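You operate a simulated robot arm through the tools that you are given. There is no shell and no other tool. Be economical: measure what you need, move in short steps, check, and stop when the job is done.

You run a simulated robot arm. Do the job below in one go: nothing can be reset, and whatever is moved stays where it is left.

Task
Measure the blue and green boards; put the glossier in the pass tray.
Fine: use the gloss meter and the long tray. The duller board stays where it lies, the third is left alone and the meter goes back on its tile.
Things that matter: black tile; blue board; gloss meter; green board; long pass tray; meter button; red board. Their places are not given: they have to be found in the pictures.

It is judged by the outcome, as a careful person would: the job done as asked, and still so three seconds after it is handed in. It fails if anything else is knocked over, pushed out of place, dropped, spilled or broken.

Robot
A 7-joint arm with a two-finger parallel gripper, fixed in place. Base frame: the origin is at the foot of the arm, x ahead of it, y to its left, z up; the work surface is at about z = 0.88. Readings come in m, rad, newtons and seconds.
With the tool pointing down near the work surface it reaches from about 0.3 to 0.7 m from the base axis. Its first joint turns from -1.152 to 1.152 rad. Payload 1.57 kg.
The tool frame sits at the grasp point between the pads (the TCP): z along the fingers, y along the line on which they close. The tips reach 0.03 m beyond it. Largest opening 0.11 m; finger width 0.024, thickness 0.012; the body of the gripper, 0.048 by 0.112 m, starts 0.078 m behind the TCP.
Orientation is that of the tool frame in the base frame, as a unit quaternion [x, y, z, w]. With the fingers straight down and closing along the base's y, the tool's x points along the base's -x, its y along +y and its z along -z.

Tools
- The arm moves only by the tool nudge_tool. Its argument "commands" is a list of rows, each an object of numbers (a shift or turn left out is 0, a gripper value left out holds the last): "dx", "dy", "dz": the shift along the tool's x, y, z in units of 20 mm (1.0 is 20 mm); "ax", "ay", "az": the turn, a rotation vector about the tool's x, y, z in units of 5 degrees (1.0 is 5 degrees); "jaw": the closure in counts, from 0 (fully open) to 255 (shut). In form: [{"dx": .., "dy": .., "dz": .., "ax": .., "ay": .., "az": .., "jaw": ..}, ...]. A call has 1 to 10 rows; each row shifts and turns the commanded pose from where the row before left it, along the tool's axes as they then stand. A call with a number of a shift or a turn outside -1 to 1 is refused whole. A row lasts 0.2 s, in which the tool goes at most 0.05 m and 0.15 rad; a call with a longer step from one row to the next is refused whole, and so is a gripper value outside its range. A pose out of reach is approached as far as the arm can. The call stops where the force on the tool passes 70 N (or 10 N more than at its start, if that is more) or the arm is blocked; 0.2 s more then pass. The fingers move at their own pace (about 0.108 m/s each) and stop on an object; they squeeze with about 28 N. The grip force told is the motor's: it shows also when the fingers shut on nothing. Time passes only in rows, and 0.2 s behind the last, so rows that do not move let the fingers close. It gives the time, the measured TCP pose, the force on the tool (base axes), the opening and the grip force at its end, in the units of the frame above (readings bear some noise), with the torque about the TCP (base axes, N m) and any sound that the robot's microphone picked up.
- Cameras (640 x 400 px; columns grow to the right, rows downward): "scene" is fixed at [0.1495, -0.3746, 1.4204]; the picture's right is [0.91, -0.42, 0.00], its down [-0.18, -0.39, -0.90] and it looks along [0.38, 0.82, -0.43] (base axes); focal length 270 px, centre (320, 200). "wrist" rides on the gripper at [0.07, 0.016, -0.141] in the tool frame; the picture's right is [-0.23, 0.97, 0.00], its down [-0.86, -0.20, -0.48] and it looks along [-0.47, -0.11, 0.88] (tool axes); focal length 222 px, centre (320, 200).
- camera(camera): a new picture of that camera. No time passes.
- measure_at(camera, pixels): for up to 12 pixels [column, row] of the newest picture of that camera ("zoom" is the newest enlarged one), the place [x, y, z] in the base frame of the surface seen there, good to about 0.002 m. No time passes.
- zoom(camera, box): a new picture of the part [left, top, right, bottom] of that camera's present view, enlarged. No time passes.
- hand_in(): hands the job in; it is judged then, once.

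Go step by step. Measure first, check grasps and placings, and put right what went wrong. The budget is 80 turns and 38 pictures, counting those below and the enlarged ones. Unless the task says otherwise, let go and move clear before handing in, and close with one line.

The tools are called after "Emit:" as a command line: name --argument value ..., lists and objects as JSON in quotes. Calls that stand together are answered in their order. nudge_tool: Moves the arm, as the interface text tells. Its arguments: {"type":"object","properties":{"commands":{"type":"array"}},"required":["commands"]} The other tools are called the same way: camera (camera) takes a picture; measure_at (camera, pixels) gives the place of the surface under pixels of a picture; zoom (camera, box) takes an enlarged picture of a part of a camera's view; hand_in () hands the job in.

At the start:

```text
time: 0.0
tcp_pos: [0.3609, -0.0058, 1.2886]
tool_rot: [0.0, 1.0, 0.0, 0.0]
force: [0.4, -0.2, 0.4]
torque: [0.0, 0.0, 0.01]
grip_width: 0.11
gripper_force: 0.0
```

scene: 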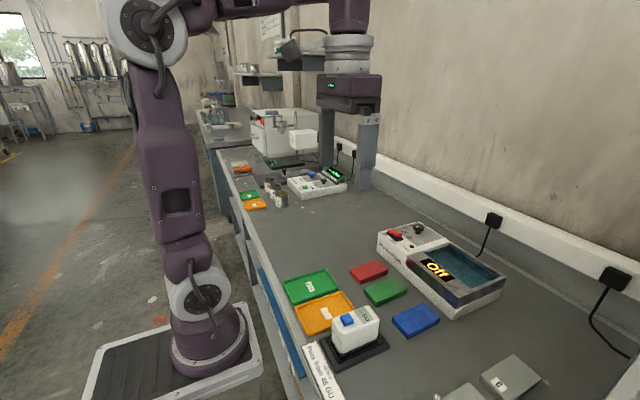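
wrist: 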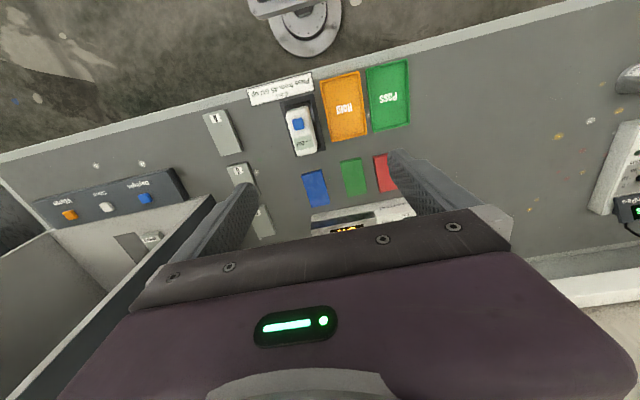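

The scene shows the meter (white with a blue button near 350,325), the boards at (368,271), (385,291), (415,320), and green/orange trays. I'll zoom in for detail and labels.

Emit:
zoom --camera "scene" --box '[270, 220, 550, 400]'

Emit:
zoom --camera "wrist" --box '[190, 50, 430, 240]'

```text
2.22 times, centred on (410, 310) of scene
```

zoom: 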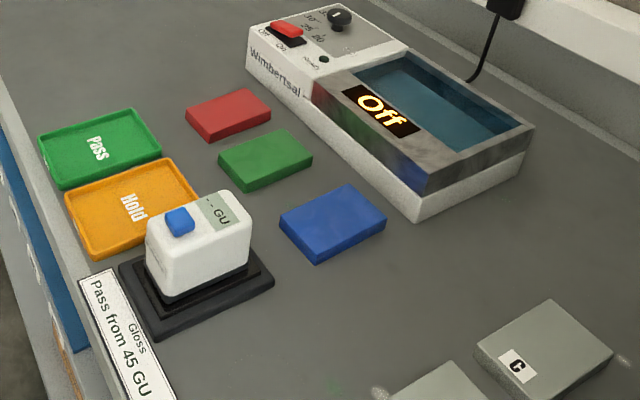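

```text
2.11 times, centred on (310, 145) of wrist
```

zoom: 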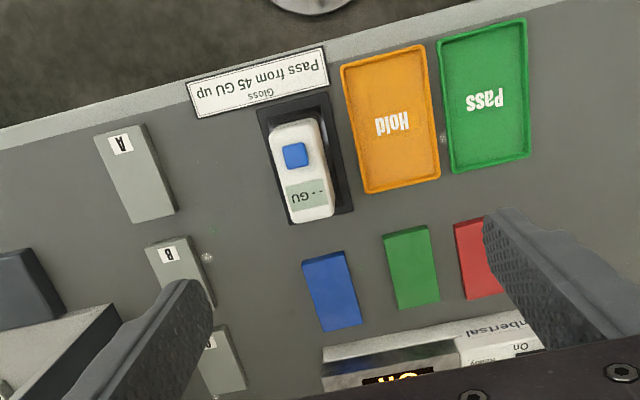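

The zoomed view shows everything clearly; I'll measure meter, tile, boards and tray corners in it.

Emit:
measure_at --camera "zoom" --pixels '[[295, 154], [272, 132], [318, 118], [334, 210], [292, 220], [259, 108], [328, 95], [352, 208], [300, 140], [306, 185], [312, 205], [345, 150]]'

Emit:
measure_at --camera "zoom" --pixels '[[303, 262], [344, 251], [361, 322], [326, 331], [384, 236], [427, 226], [439, 300], [398, 309], [440, 42], [526, 22], [528, 155], [454, 170]]'

Emit:
measure_at --camera "zoom" --pixels '[[455, 225], [482, 218], [467, 298], [485, 100], [390, 120], [437, 100], [240, 240], [380, 215], [333, 290], [411, 265], [330, 352], [450, 335]]'

```text
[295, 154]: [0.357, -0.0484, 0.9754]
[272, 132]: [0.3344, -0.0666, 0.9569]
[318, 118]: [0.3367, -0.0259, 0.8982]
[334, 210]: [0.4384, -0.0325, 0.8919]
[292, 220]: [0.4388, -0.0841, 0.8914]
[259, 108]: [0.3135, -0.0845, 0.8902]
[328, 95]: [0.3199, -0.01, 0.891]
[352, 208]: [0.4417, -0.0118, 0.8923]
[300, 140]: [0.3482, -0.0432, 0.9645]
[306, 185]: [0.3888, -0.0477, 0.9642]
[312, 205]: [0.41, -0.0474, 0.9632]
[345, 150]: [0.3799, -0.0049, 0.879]
```

```text
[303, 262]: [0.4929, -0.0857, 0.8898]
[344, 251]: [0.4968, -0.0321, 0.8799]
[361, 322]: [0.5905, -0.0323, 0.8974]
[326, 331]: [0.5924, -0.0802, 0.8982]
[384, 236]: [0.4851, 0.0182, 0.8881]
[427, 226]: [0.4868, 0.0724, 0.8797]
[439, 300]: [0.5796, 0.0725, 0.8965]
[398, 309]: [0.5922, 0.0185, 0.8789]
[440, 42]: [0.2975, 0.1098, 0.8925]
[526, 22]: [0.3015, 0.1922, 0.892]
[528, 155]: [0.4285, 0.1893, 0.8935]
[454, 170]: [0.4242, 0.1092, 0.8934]
```

```text
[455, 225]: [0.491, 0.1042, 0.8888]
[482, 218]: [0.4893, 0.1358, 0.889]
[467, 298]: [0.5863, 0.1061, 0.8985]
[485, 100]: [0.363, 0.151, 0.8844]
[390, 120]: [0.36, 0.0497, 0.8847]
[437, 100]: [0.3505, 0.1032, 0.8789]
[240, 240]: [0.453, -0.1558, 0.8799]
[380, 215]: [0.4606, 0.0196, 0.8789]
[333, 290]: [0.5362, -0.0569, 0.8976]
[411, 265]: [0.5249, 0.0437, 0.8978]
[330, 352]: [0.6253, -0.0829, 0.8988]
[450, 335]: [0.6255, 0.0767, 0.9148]
```

Table is at z≈0.879, board tops 0.898, meter top ≈0.964 with centre near (0.383,-0.047). I'll move above the meter and look closer.

Emit:
nudge_tool --commands '[{"dx": -0.11, "dy": -0.2, "dz": 1}, {"dx": -0.11, "dy": -0.2, "dz": 1}, {"dx": -0.11, "dy": -0.2, "dz": 1}, {"dx": -0.11, "dy": -0.2, "dz": 1}, {"dx": -0.11, "dy": -0.2, "dz": 1}, {"dx": -0.11, "dy": -0.2, "dz": 1}, {"dx": -0.11, "dy": -0.2, "dz": 1}, {"dx": -0.11, "dy": -0.2, "dz": 1}, {"dx": -0.11, "dy": -0.2, "dz": 1}, {"dx": -0.11, "dy": -0.2, "dz": 1}]'

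Emit:
camera --camera "wrist"

Emit:
zoom --camera "scene" --box '[300, 280, 440, 380]'

```text
time: 2.2
tcp_pos: [0.3838, -0.0452, 1.0892]
tool_rot: [0.001, 1.0, 0.0, 0.0]
force: [-0.4, 0.6, 0.6]
torque: [-0.02, 0.01, 0.0]
grip_width: 0.1099
gripper_force: 0.1
```

```text
33 pictures are left
```

wrist: 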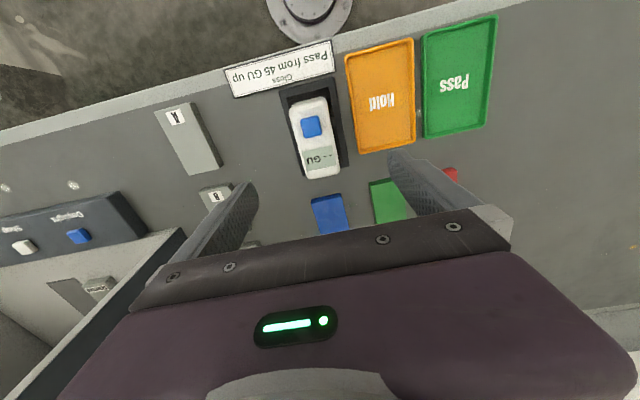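

```text
4.00 times, centred on (370, 330) of scene
```

zoom: 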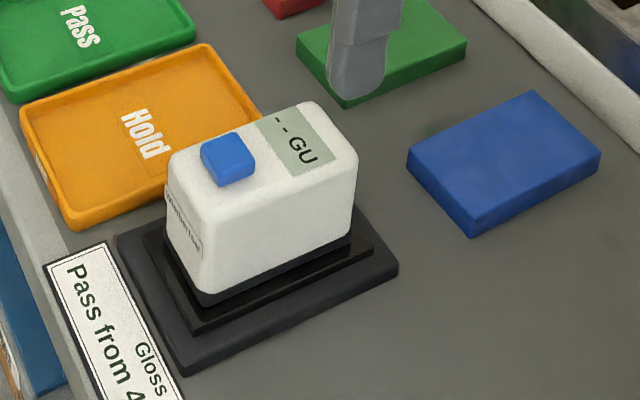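

The zoomed scene shows the meter sitting on the tile's glossy plate. I'll measure its top and base edges for pose and yaw.

Emit:
measure_at --camera "zoom" --pixels '[[228, 150], [174, 165], [210, 192], [352, 155], [305, 106], [212, 270], [350, 225], [192, 325], [372, 250], [280, 240], [212, 298], [350, 240]]'

Emit:
measure_at --camera "wrist" --pixels '[[291, 108], [325, 100], [339, 170], [307, 176], [311, 126], [318, 155], [295, 130], [303, 165], [331, 130], [336, 160], [304, 108], [327, 174]]'

```text
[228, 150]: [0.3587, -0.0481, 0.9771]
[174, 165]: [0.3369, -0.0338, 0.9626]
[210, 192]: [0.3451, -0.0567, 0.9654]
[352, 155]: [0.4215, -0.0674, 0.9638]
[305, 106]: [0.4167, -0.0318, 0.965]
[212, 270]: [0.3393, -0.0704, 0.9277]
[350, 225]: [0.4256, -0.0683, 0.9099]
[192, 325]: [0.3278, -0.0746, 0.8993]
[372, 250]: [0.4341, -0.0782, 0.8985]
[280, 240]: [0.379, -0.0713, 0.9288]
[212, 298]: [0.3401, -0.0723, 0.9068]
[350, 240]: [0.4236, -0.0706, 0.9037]
```

```text
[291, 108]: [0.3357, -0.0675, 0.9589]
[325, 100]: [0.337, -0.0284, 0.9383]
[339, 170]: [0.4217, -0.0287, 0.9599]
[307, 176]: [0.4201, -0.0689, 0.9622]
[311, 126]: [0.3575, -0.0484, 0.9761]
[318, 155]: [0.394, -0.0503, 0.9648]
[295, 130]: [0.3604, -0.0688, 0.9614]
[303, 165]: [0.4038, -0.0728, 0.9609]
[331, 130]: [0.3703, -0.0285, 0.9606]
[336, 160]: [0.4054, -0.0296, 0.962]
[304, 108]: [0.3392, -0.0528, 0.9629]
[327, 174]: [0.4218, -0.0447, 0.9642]
```

Meter spans x 0.334–0.426, y -0.071 – -0.027, z 0.899–0.964, aligned with the base axes. I'll descend to TCP z≈0.938 and grip it.

Emit:
nudge_tool --commands '[{"dx": 0.19, "dy": -0.19, "dz": 1}, {"dz": 1}, {"dz": 1}, {"dz": 1}, {"dz": 1}, {"dz": 1}, {"dz": 0.8}, {"dz": 0.75}]'

Emit:
zoom --camera "scene" --box '[300, 270, 440, 370]'

```text
time: 4.0
tcp_pos: [0.3798, -0.0499, 0.9378]
tool_rot: [0.0, 1.0, -0.001, 0.0]
force: [0.3, 0.9, 0.2]
torque: [0.0, 0.01, 0.0]
grip_width: 0.1101
gripper_force: 0.1
```

```text
4.00 times, centred on (370, 320) of scene
```

zoom: 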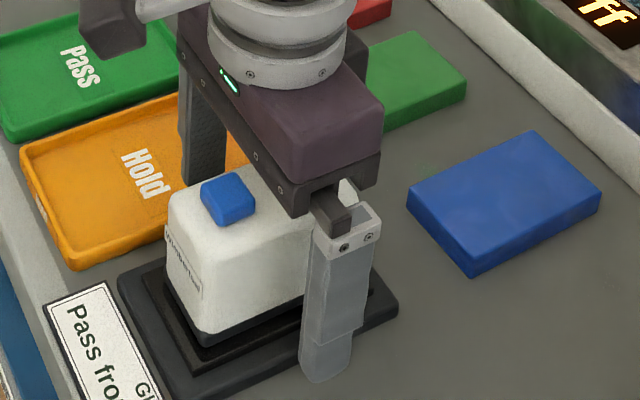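

Fingers straddle the meter cleanly. I'll close on it and lift a little.

Emit:
nudge_tool --commands '[{"jaw": 255}, {}, {}, {}, {"dz": -0.25}, {"dz": -0.75}, {"dz": -1}, {"dz": -1}]'

```text
time: 5.8
tcp_pos: [0.379, -0.0497, 0.999]
tool_rot: [0.0, 1.0, -0.001, 0.0]
force: [-0.5, -0.2, -3.9]
torque: [0.01, -0.03, -0.03]
grip_width: 0.0457
gripper_force: 27.7
```

Meter is held (width 0.0457, ~4 N weight). Moving it over the blue board's centre (0.542,-0.058).

Emit:
nudge_tool --commands '[{"dx": -0.5, "dy": -0.1}, {"dx": -1, "dy": -0.1}, {"dx": -1, "dy": -0.1}, {"dx": -1, "dy": -0.12}, {"dx": -1}, {"dx": -1}, {"dx": -1}, {"dx": -1}, {"dx": -0.6}, {}]'

Emit:
zoom --camera "scene" --box '[330, 230, 498, 350]'

```text
time: 8.0
tcp_pos: [0.5406, -0.0586, 0.9983]
tool_rot: [0.0, 1.0, 0.001, 0.0]
force: [1.1, -0.1, -3.1]
torque: [0.0, 0.02, 0.04]
grip_width: 0.0458
gripper_force: 28.0
```

```text
3.33 times, centred on (414, 290) of scene
```

zoom: 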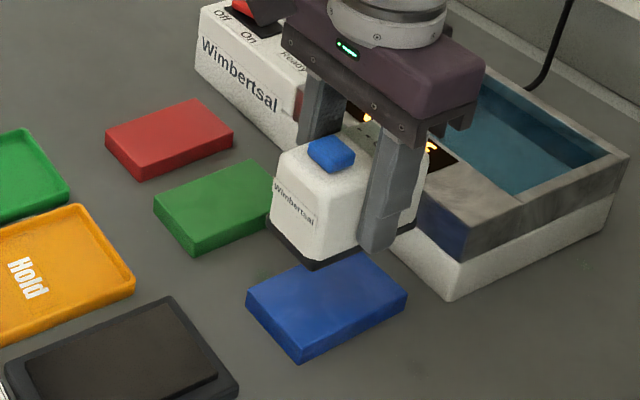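

Meter hangs over the blue board. I'll verify blue/green board corners and the bare tile plate before lowering.

Emit:
measure_at --camera "zoom" --pixels '[[250, 291], [300, 345], [403, 292], [158, 207], [192, 238], [248, 163], [30, 363], [165, 307], [216, 374], [270, 236], [312, 266], [411, 225]]'

```text
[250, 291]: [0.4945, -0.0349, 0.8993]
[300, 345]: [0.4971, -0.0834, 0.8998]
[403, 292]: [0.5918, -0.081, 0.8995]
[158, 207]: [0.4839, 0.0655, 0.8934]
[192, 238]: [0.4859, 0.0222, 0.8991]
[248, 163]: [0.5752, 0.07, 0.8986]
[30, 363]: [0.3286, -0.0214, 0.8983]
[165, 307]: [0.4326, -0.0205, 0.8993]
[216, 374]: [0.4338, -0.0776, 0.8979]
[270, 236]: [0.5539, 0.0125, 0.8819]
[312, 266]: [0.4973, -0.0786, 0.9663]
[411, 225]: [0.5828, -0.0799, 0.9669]
```

Blue centre is (0.543,-0.058), so the meter is aligned within 2 mm. Lowering until contact.

Emit:
nudge_tool --commands '[{"dx": -0.08, "dz": 1}, {"dz": 1}, {"dz": 0.7}, {"dz": 0.15}, {"dz": 0.1}, {"dz": 0.05}, {}]'

```text
time: 9.6
tcp_pos: [0.5435, -0.0595, 0.9395]
tool_rot: [0.0, 1.0, 0.0, 0.0]
force: [0.8, -0.3, 1.2]
torque: [0.0, 0.09, 0.0]
grip_width: 0.0458
gripper_force: 28.1
```

Force changed from -3.9 to +1.2 N: the meter rests on the board. Releasing and backing up.

Emit:
nudge_tool --commands '[{"jaw": 0}, {}, {}, {}, {"dz": -1}, {"dz": -1}, {"dz": -1}, {"dz": -1}, {"dx": 1, "dy": 0.07, "jaw": 255}, {"dx": 0.05}]'

Emit:
zoom --camera "scene" --box '[330, 230, 498, 350]'

```text
time: 11.8
tcp_pos: [0.5214, -0.0571, 1.0182]
tool_rot: [0.001, 1.0, 0.0, 0.001]
force: [-0.4, 0.0, -0.3]
torque: [-0.02, 0.0, 0.0]
grip_width: 0.0001
gripper_force: 9.9
```

```text
3.33 times, centred on (414, 290) of scene
```

zoom: 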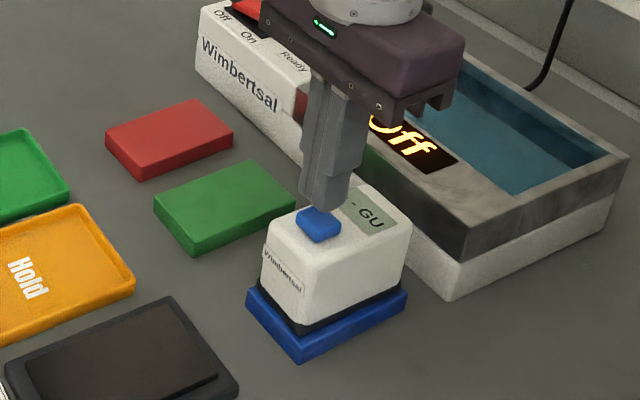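

Meter sits squarely on the blue board; the button is under the closed tips. I'll confirm its location.

Emit:
measure_at --camera "zoom" --pixels '[[302, 222], [318, 232], [335, 225], [318, 240], [275, 250]]'

```text
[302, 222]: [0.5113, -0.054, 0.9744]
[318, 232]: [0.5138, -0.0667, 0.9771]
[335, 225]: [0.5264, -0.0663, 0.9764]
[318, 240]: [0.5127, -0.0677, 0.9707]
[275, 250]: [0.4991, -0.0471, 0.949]
```

Button centre is about (0.521,-0.058), top 0.977. Pressing down in small steps.

Emit:
nudge_tool --commands '[{"dz": 0.5}, {"dz": 0.1}, {"dz": 0.1}, {"dz": 0.1}, {}]'

```text
time: 13.0
tcp_pos: [0.5217, -0.0567, 1.003]
tool_rot: [0.0, 1.0, 0.0, 0.0]
force: [-0.4, 0.3, 0.2]
torque: [-0.03, 0.0, 0.0]
grip_width: 0.0
gripper_force: 21.0
heard: click
```

Heard a click: the button was pressed. Backing off and reading the display.

Emit:
nudge_tool --commands '[{"dz": -1}, {"dz": -1}, {"dz": -1}, {}, {}]'

Emit:
zoom --camera "scene" --box '[400, 270, 456, 310]'

```text
time: 14.2
tcp_pos: [0.5217, -0.0559, 1.0621]
tool_rot: [0.0, 1.0, 0.0, 0.0]
force: [0.0, 0.5, -0.2]
torque: [0.02, 0.03, 0.0]
grip_width: 0.0001
gripper_force: 21.0
```

```text
10.00 times, centred on (428, 290) of scene
```

zoom: 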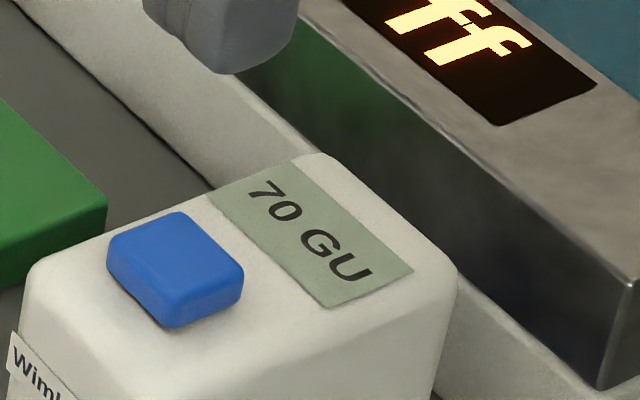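

Blue reads 70 GU. Now re-gripping the meter the same way and lifting.

Emit:
nudge_tool --commands '[{"jaw": 0, "dx": -1}, {"dx": -0.09, "dy": -0.17}, {}, {"dz": 1}, {"dz": 1}, {"dz": 1}, {"dz": 1}, {"dz": 1}, {"dz": 1}, {"dz": 0.1}]'

Emit:
nudge_tool --commands '[{"jaw": 255}, {}, {}, {}, {"dz": -0.25}, {"dz": -0.75}, {"dz": -1}, {"dz": -1}]'

```text
time: 16.4
tcp_pos: [0.5435, -0.0609, 0.9405]
tool_rot: [-0.001, 1.0, 0.0, 0.001]
force: [0.4, 1.0, 0.0]
torque: [0.01, 0.02, 0.01]
grip_width: 0.11
gripper_force: 0.0
```

```text
time: 18.2
tcp_pos: [0.5442, -0.06, 1.0009]
tool_rot: [0.0, 1.0, 0.0, 0.001]
force: [-0.9, 0.4, -4.2]
torque: [0.03, -0.01, -0.02]
grip_width: 0.0457
gripper_force: 27.8
```

Meter lifted. Moving it over the green board's centre (0.534,0.046).

Emit:
nudge_tool --commands '[{"dx": 0.25, "dy": 0.5}, {"dx": 0.25, "dy": 1}, {"dy": 1}, {"dy": 1}, {"dy": 1}, {"dy": 0.77}, {}]'

Emit:
zoom --camera "scene" --box '[330, 230, 498, 350]'

```text
time: 19.8
tcp_pos: [0.5326, 0.0462, 1.0004]
tool_rot: [0.001, 1.0, 0.0, 0.0]
force: [-0.4, 0.2, -4.3]
torque: [0.01, 0.01, 0.01]
grip_width: 0.0454
gripper_force: 28.1
```

```text
3.33 times, centred on (414, 290) of scene
```

zoom: 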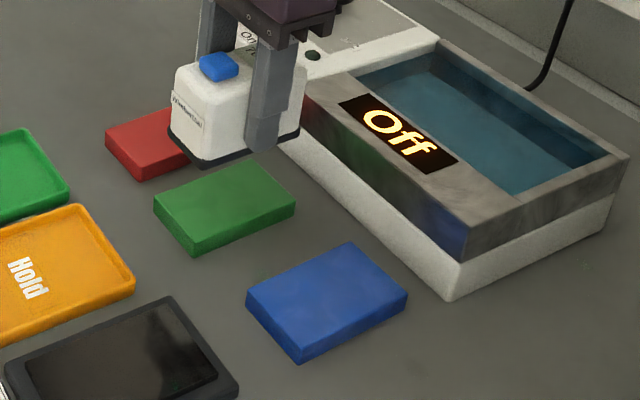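

Aligned over the green board. Lowering to contact.

Emit:
nudge_tool --commands '[{"dz": 1}, {"dz": 1}, {"dz": 0.75}, {"dz": 0.15}, {"dz": 0.1}, {"dz": 0.05}, {}]'

```text
time: 21.4
tcp_pos: [0.5336, 0.0445, 0.9404]
tool_rot: [-0.001, 1.0, 0.0, 0.001]
force: [-1.1, -0.6, 10.3]
torque: [0.01, 0.3, 0.01]
grip_width: 0.0458
gripper_force: 27.8
```

In contact (10 N). Releasing, rising, closing and shifting over the button.

Emit:
nudge_tool --commands '[{"jaw": 0}, {}, {}, {}, {"dz": -1}, {"dz": -1}, {"dz": -1}, {"dz": -1}, {"dx": 1, "jaw": 255}, {"dx": 0.1}]'

Emit:
zoom --camera "scene" --box '[330, 220, 470, 320]'

```text
time: 23.6
tcp_pos: [0.511, 0.0441, 1.0195]
tool_rot: [0.0, 1.0, 0.0, -0.001]
force: [-0.2, -0.4, -0.1]
torque: [-0.01, 0.01, -0.02]
grip_width: 0.0
gripper_force: 10.0
```

```text
4.00 times, centred on (400, 270) of scene
```

zoom: 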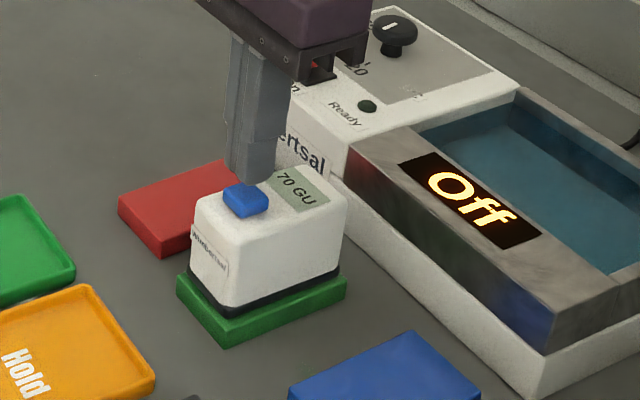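

The meter sits on the green board, still showing the old 70; the tips are over the button. Pressing.

Emit:
nudge_tool --commands '[{"dz": 0.5}, {"dz": 0.1}, {"dz": 0.1}, {"dz": 0.15}, {}]'

Emit:
nudge_tool --commands '[{"dz": -1}, {"dz": -1}, {"dz": -1}, {}, {}]'

Emit:
zoom --camera "scene" --box '[370, 250, 426, 290]'

```text
time: 24.8
tcp_pos: [0.5118, 0.0448, 1.0026]
tool_rot: [0.001, 1.0, 0.0, 0.0]
force: [-0.5, -0.5, 0.2]
torque: [0.02, 0.01, -0.04]
grip_width: 0.0
gripper_force: 20.6
```

```text
time: 26.0
tcp_pos: [0.5114, 0.0446, 1.0633]
tool_rot: [0.0, 1.0, -0.001, 0.0]
force: [0.3, -0.9, 0.5]
torque: [0.02, -0.03, -0.01]
grip_width: 0.0
gripper_force: 21.8
```

```text
10.00 times, centred on (398, 270) of scene
```

zoom: 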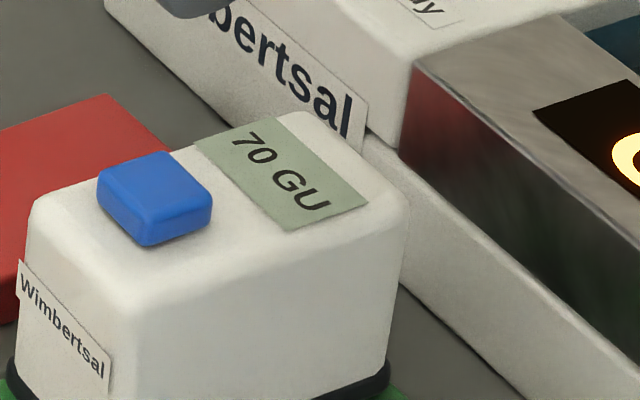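

No click was heard, so the 70 is still the old reading. I'll press again a little deeper.

Emit:
nudge_tool --commands '[{"dz": 1}, {"dz": 1}, {"dz": 0.95}, {"dz": 0.1}, {"dz": 0.1}, {"dz": 0.08}, {}]'

```text
time: 27.6
tcp_pos: [0.5105, 0.0442, 0.9977]
tool_rot: [-0.001, 1.0, -0.001, 0.001]
force: [0.9, 1.1, 10.5]
torque: [0.03, -0.03, 0.02]
grip_width: 0.0001
gripper_force: 21.6
heard: click
```

Click heard at 10 N. Backing off and reading.

Emit:
nudge_tool --commands '[{"dz": -1}, {"dz": -1}, {"dz": -1}, {}, {}]'

Emit:
zoom --camera "scene" --box '[370, 250, 426, 290]'

```text
time: 28.8
tcp_pos: [0.5117, 0.0452, 1.0582]
tool_rot: [0.0, 1.0, 0.0, 0.0]
force: [-0.6, 0.7, 0.0]
torque: [-0.02, 0.02, -0.01]
grip_width: 0.0002
gripper_force: 21.1
```

```text
10.00 times, centred on (398, 270) of scene
```

zoom: 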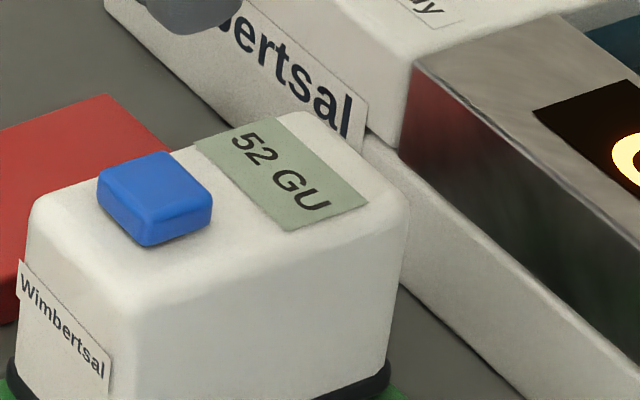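

Green reads 52 GU, blue 70 GU: blue is glossier. Now I pick up the meter to return it to the tile.

Emit:
nudge_tool --commands '[{"jaw": 0, "dx": -1}, {"dx": -0.1}, {}, {"dz": 1}, {"dz": 1}, {"dz": 1}, {"dz": 1}, {"dz": 1}, {"dz": 0.92}]'

Emit:
nudge_tool --commands '[{"jaw": 255}, {}, {}, {}, {"dz": -0.25}, {"dz": -0.75}, {"dz": -1}, {"dz": -1}]'

```text
time: 30.8
tcp_pos: [0.5345, 0.0451, 0.9392]
tool_rot: [-0.001, 1.0, 0.0, 0.0]
force: [0.0, 0.4, 0.7]
torque: [-0.03, 0.02, -0.02]
grip_width: 0.1101
gripper_force: 0.0
```

```text
time: 32.6
tcp_pos: [0.5318, 0.0453, 0.9993]
tool_rot: [0.0, 1.0, 0.0, -0.001]
force: [0.5, -0.2, -3.2]
torque: [0.0, 0.02, 0.01]
grip_width: 0.0459
gripper_force: 28.1
```

Meter held. Carrying it back over the tile (0.380,-0.049).

Emit:
nudge_tool --commands '[{"dx": 0.65, "dy": -0.4}, {"dx": 1, "dy": -0.6}, {"dx": 1, "dy": -0.6}, {"dx": 1, "dy": -0.6}, {"dx": 1, "dy": -0.6}, {"dx": 1, "dy": -0.6}, {"dx": 1, "dy": -0.6}, {"dx": 1, "dy": -0.7}, {}, {}]'

Emit:
zoom --camera "scene" --box '[300, 270, 440, 370]'

```text
time: 34.8
tcp_pos: [0.3809, -0.0491, 1.0004]
tool_rot: [0.0, 1.0, 0.0, 0.0]
force: [-0.2, 1.1, -3.9]
torque: [-0.01, -0.01, 0.02]
grip_width: 0.0457
gripper_force: 27.9
```

```text
4.00 times, centred on (370, 320) of scene
```

zoom: 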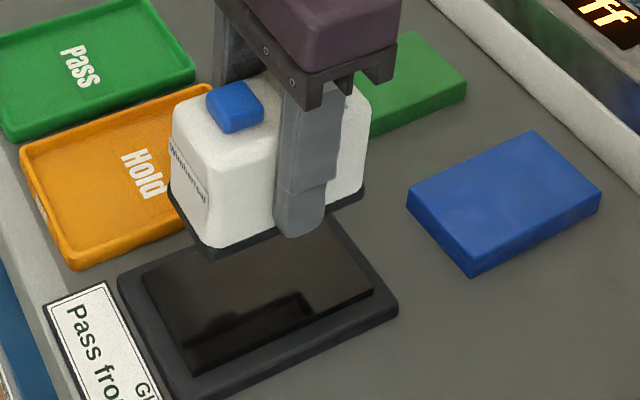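

Aligned above the tile plate. Lowering to contact.

Emit:
nudge_tool --commands '[{"dz": 1}, {"dz": 1}, {"dz": 0.75}, {"dz": 0.15}, {"dz": 0.1}, {"dz": 0.03}, {}]'

```text
time: 36.4
tcp_pos: [0.3809, -0.0486, 0.9391]
tool_rot: [0.0, 1.0, 0.0, 0.001]
force: [-0.5, -1.2, 19.1]
torque: [0.03, 0.36, 0.02]
grip_width: 0.046
gripper_force: 28.0
```

Firm contact (19 N). Releasing and rising straight up.

Emit:
nudge_tool --commands '[{"dz": -0.05}, {"jaw": 0}, {}, {}, {}, {"dz": -1}, {"dz": -1}, {"dz": -1}, {"dz": -1}, {"dz": -1}]'

Emit:
zoom --camera "scene" --box '[300, 270, 440, 370]'

```text
time: 38.6
tcp_pos: [0.3807, -0.0495, 1.0403]
tool_rot: [0.0, 1.0, -0.001, 0.001]
force: [0.6, -0.1, -0.3]
torque: [-0.02, 0.01, 0.04]
grip_width: 0.1099
gripper_force: 0.1
```

```text
4.00 times, centred on (370, 320) of scene
```

zoom: 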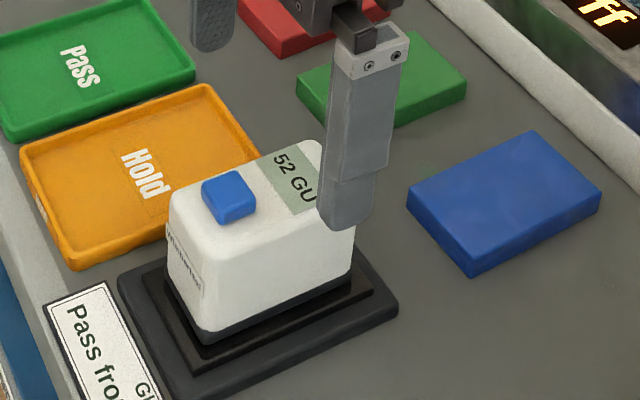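

The meter is back centred on its tile. Moving over the blue board at (0.543,-0.058).

Emit:
nudge_tool --commands '[{"dx": -1, "dy": -0.43}, {"dx": -1}, {"dx": -1}, {"dx": -1}, {"dx": -1}, {"dx": -1}, {"dx": -1}, {"dx": -1}, {"dx": -0.1}, {}]'

Emit:
nudge_tool --commands '[{"dz": 1}, {"dz": 1}, {"dz": 1}, {"dz": 1}, {"dz": 1}, {"dz": 0.5}, {"dz": 0.45}, {}]'

Emit:
zoom --camera "scene" --box '[350, 260, 490, 360]'

```text
time: 40.8
tcp_pos: [0.5422, -0.0564, 1.0394]
tool_rot: [0.0, 1.0, 0.0, 0.0]
force: [0.1, -0.7, -0.2]
torque: [-0.01, -0.02, 0.01]
grip_width: 0.1101
gripper_force: 0.1
```

```text
time: 42.6
tcp_pos: [0.5424, -0.0579, 0.9212]
tool_rot: [0.0, 1.0, -0.001, 0.0]
force: [0.0, 0.3, 0.7]
torque: [-0.01, -0.01, 0.02]
grip_width: 0.1101
gripper_force: 0.0
```

```text
4.00 times, centred on (420, 310) of scene
```

zoom: 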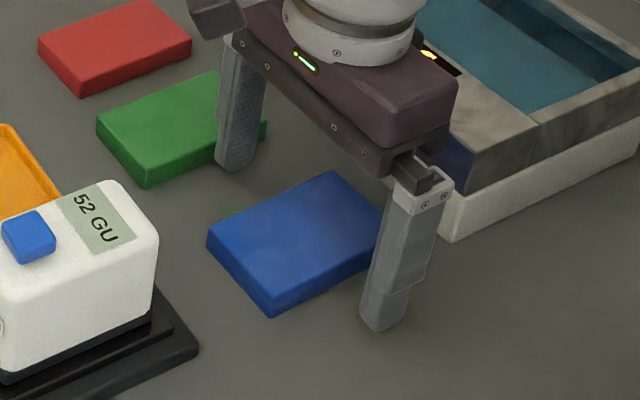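

Fingers straddle the blue board without touching green. Closing and lifting.

Emit:
nudge_tool --commands '[{"jaw": 255}, {}, {}, {}, {"dz": -0.25}, {"dz": -0.75}, {"dz": -1}, {"dz": -1}, {"dz": -1}, {"dz": -1}]'

Emit:
zoom --camera "scene" --box '[350, 230, 490, 330]'

```text
time: 44.8
tcp_pos: [0.5411, -0.0582, 1.0208]
tool_rot: [-0.001, 1.0, 0.0, 0.0]
force: [0.5, 0.6, -1.4]
torque: [0.02, 0.0, 0.01]
grip_width: 0.0542
gripper_force: 28.2
```

```text
4.00 times, centred on (420, 280) of scene
```

zoom: 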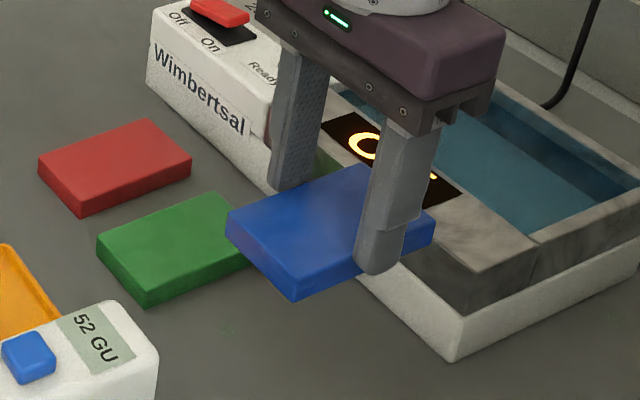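

Board is held level (width 0.054). Moving left over the boards, then back toward the pass tray (centre ≈(0.363,0.150)), staying clear of the meter.

Emit:
nudge_tool --commands '[{"dz": -0.5, "dy": 0.4}, {"dy": 1}, {"dy": 1}, {"dy": 1}, {"dy": 1}, {"dy": 1}, {"dy": 1}, {"dy": 1}, {"dy": 1}, {"dy": 1}]'

Emit:
nudge_tool --commands '[{"dx": 0.9, "dy": 1}, {"dx": 1}, {"dx": 1}, {"dx": 1}, {"dx": 1}, {"dx": 1}, {"dx": 1}, {"dx": 1}, {"dx": 1}, {}]'

Emit:
zoom --camera "scene" --box '[250, 220, 390, 320]'

```text
time: 47.0
tcp_pos: [0.5419, 0.1307, 1.0308]
tool_rot: [0.0, 1.0, 0.0, 0.0]
force: [0.6, -0.2, -0.6]
torque: [0.02, -0.03, -0.01]
grip_width: 0.0541
gripper_force: 28.1
```

```text
time: 49.2
tcp_pos: [0.3639, 0.1508, 1.0299]
tool_rot: [0.0, 1.0, 0.0, 0.0]
force: [-1.0, 0.7, 0.1]
torque: [0.0, -0.01, 0.01]
grip_width: 0.0542
gripper_force: 27.5
```

```text
4.00 times, centred on (320, 270) of scene
```

zoom: 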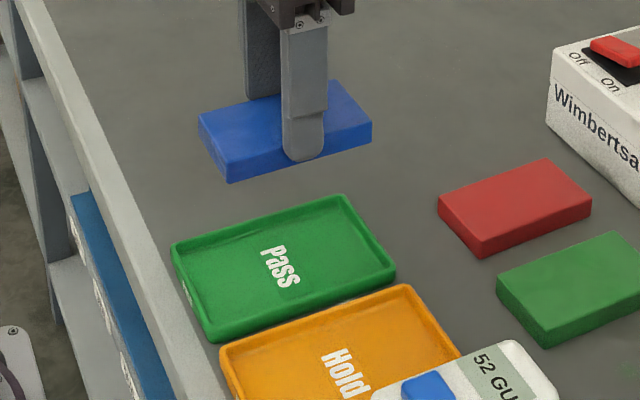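

Board hovers over the pass tray. Measuring inner tray corners and the board to verify the fit.

Emit:
measure_at --camera "zoom" --pixels '[[183, 252], [217, 328], [378, 264], [343, 208], [175, 245], [215, 336], [394, 268], [344, 197], [202, 130], [229, 163], [370, 128], [280, 265]]'

```text
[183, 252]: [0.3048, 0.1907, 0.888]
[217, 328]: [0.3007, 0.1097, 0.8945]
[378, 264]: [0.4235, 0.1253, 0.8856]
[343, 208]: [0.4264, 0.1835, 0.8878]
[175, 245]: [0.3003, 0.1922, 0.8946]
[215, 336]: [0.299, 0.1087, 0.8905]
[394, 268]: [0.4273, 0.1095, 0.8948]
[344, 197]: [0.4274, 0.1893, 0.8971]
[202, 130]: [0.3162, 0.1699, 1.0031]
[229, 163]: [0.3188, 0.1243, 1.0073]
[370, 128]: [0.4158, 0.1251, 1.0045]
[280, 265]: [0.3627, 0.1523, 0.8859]
```

Tray centre is (0.3635,0.150); board is ~3 mm ahead. Correcting and lowering to just above the floor.

Emit:
nudge_tool --commands '[{"dx": 0.14, "dz": 1}, {"dz": 1}, {"dz": 1}, {"dz": 1}, {"dz": 0.7}, {"dz": 0.2}, {"dz": 0.1}, {"dz": 0.05}, {}]'

Emit:
zoom --camera "scene" --box '[264, 240, 376, 320]'

```text
time: 51.2
tcp_pos: [0.361, 0.1498, 0.9289]
tool_rot: [0.0, 1.0, 0.0, 0.0]
force: [0.6, 0.1, 0.0]
torque: [-0.05, -0.03, -0.01]
grip_width: 0.0543
gripper_force: 27.8
```

```text
5.00 times, centred on (320, 280) of scene
```

zoom: 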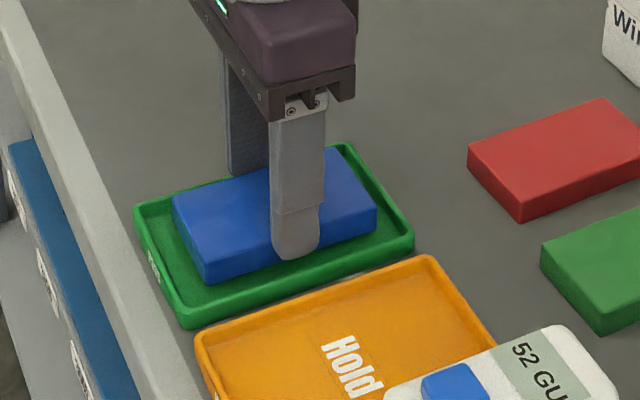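

Board is inside the tray, about 1–2 mm above the floor. Easing down slightly, then opening partly so the fingers clear the rim.

Emit:
nudge_tool --commands '[{"dz": 0.05}, {"dz": 0.03}, {}, {"jaw": 107}, {}, {}, {"dz": -0.5}, {"dz": -1}, {"dz": -1}, {"dz": -1}]'

Emit:
nudge_tool --commands '[{"dz": -1}, {"dz": -1}, {"dz": -1}, {"dz": -1}, {"dz": -1}]'

Emit:
camera --camera "scene"

Emit:
zoom --camera "scene" --box '[264, 240, 460, 380]'

```text
time: 53.4
tcp_pos: [0.3616, 0.1497, 0.9988]
tool_rot: [-0.002, 1.0, 0.0, -0.001]
force: [0.4, -0.3, -0.6]
torque: [0.01, 0.01, 0.0]
grip_width: 0.0638
gripper_force: 0.1
```

```text
time: 54.6
tcp_pos: [0.3623, 0.1498, 1.0993]
tool_rot: [0.0, 1.0, 0.001, -0.001]
force: [0.1, 0.5, -0.7]
torque: [0.01, -0.01, -0.01]
grip_width: 0.0641
gripper_force: 0.0
```

```text
17 pictures are left
```

scene: 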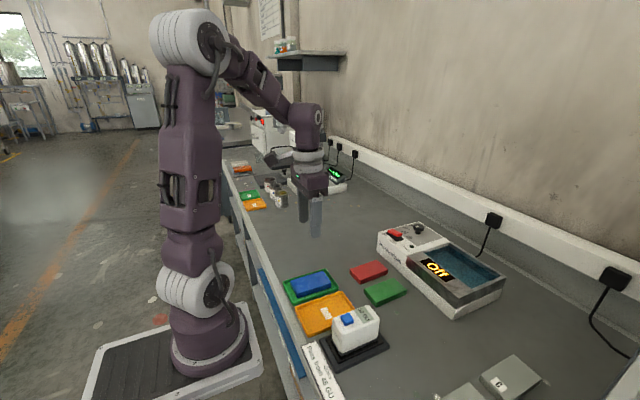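

```text
2.86 times, centred on (362, 310) of scene
```

zoom: 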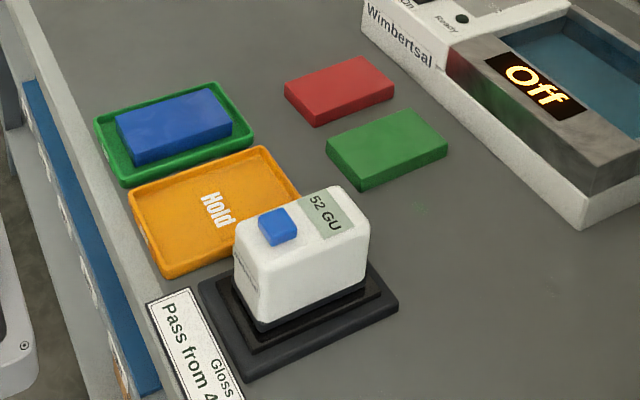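

The blue board lies flat in the pass tray, the meter is on its tile, green and red are where they were, and the arm is clear. Handing in.

Emit:
hand_in

```text
The job is handed in.
```

The blue board measured 70 GU and the green 52 GU, so blue is in the pass tray; green and red were left where they lay, and the meter is back on its tile.
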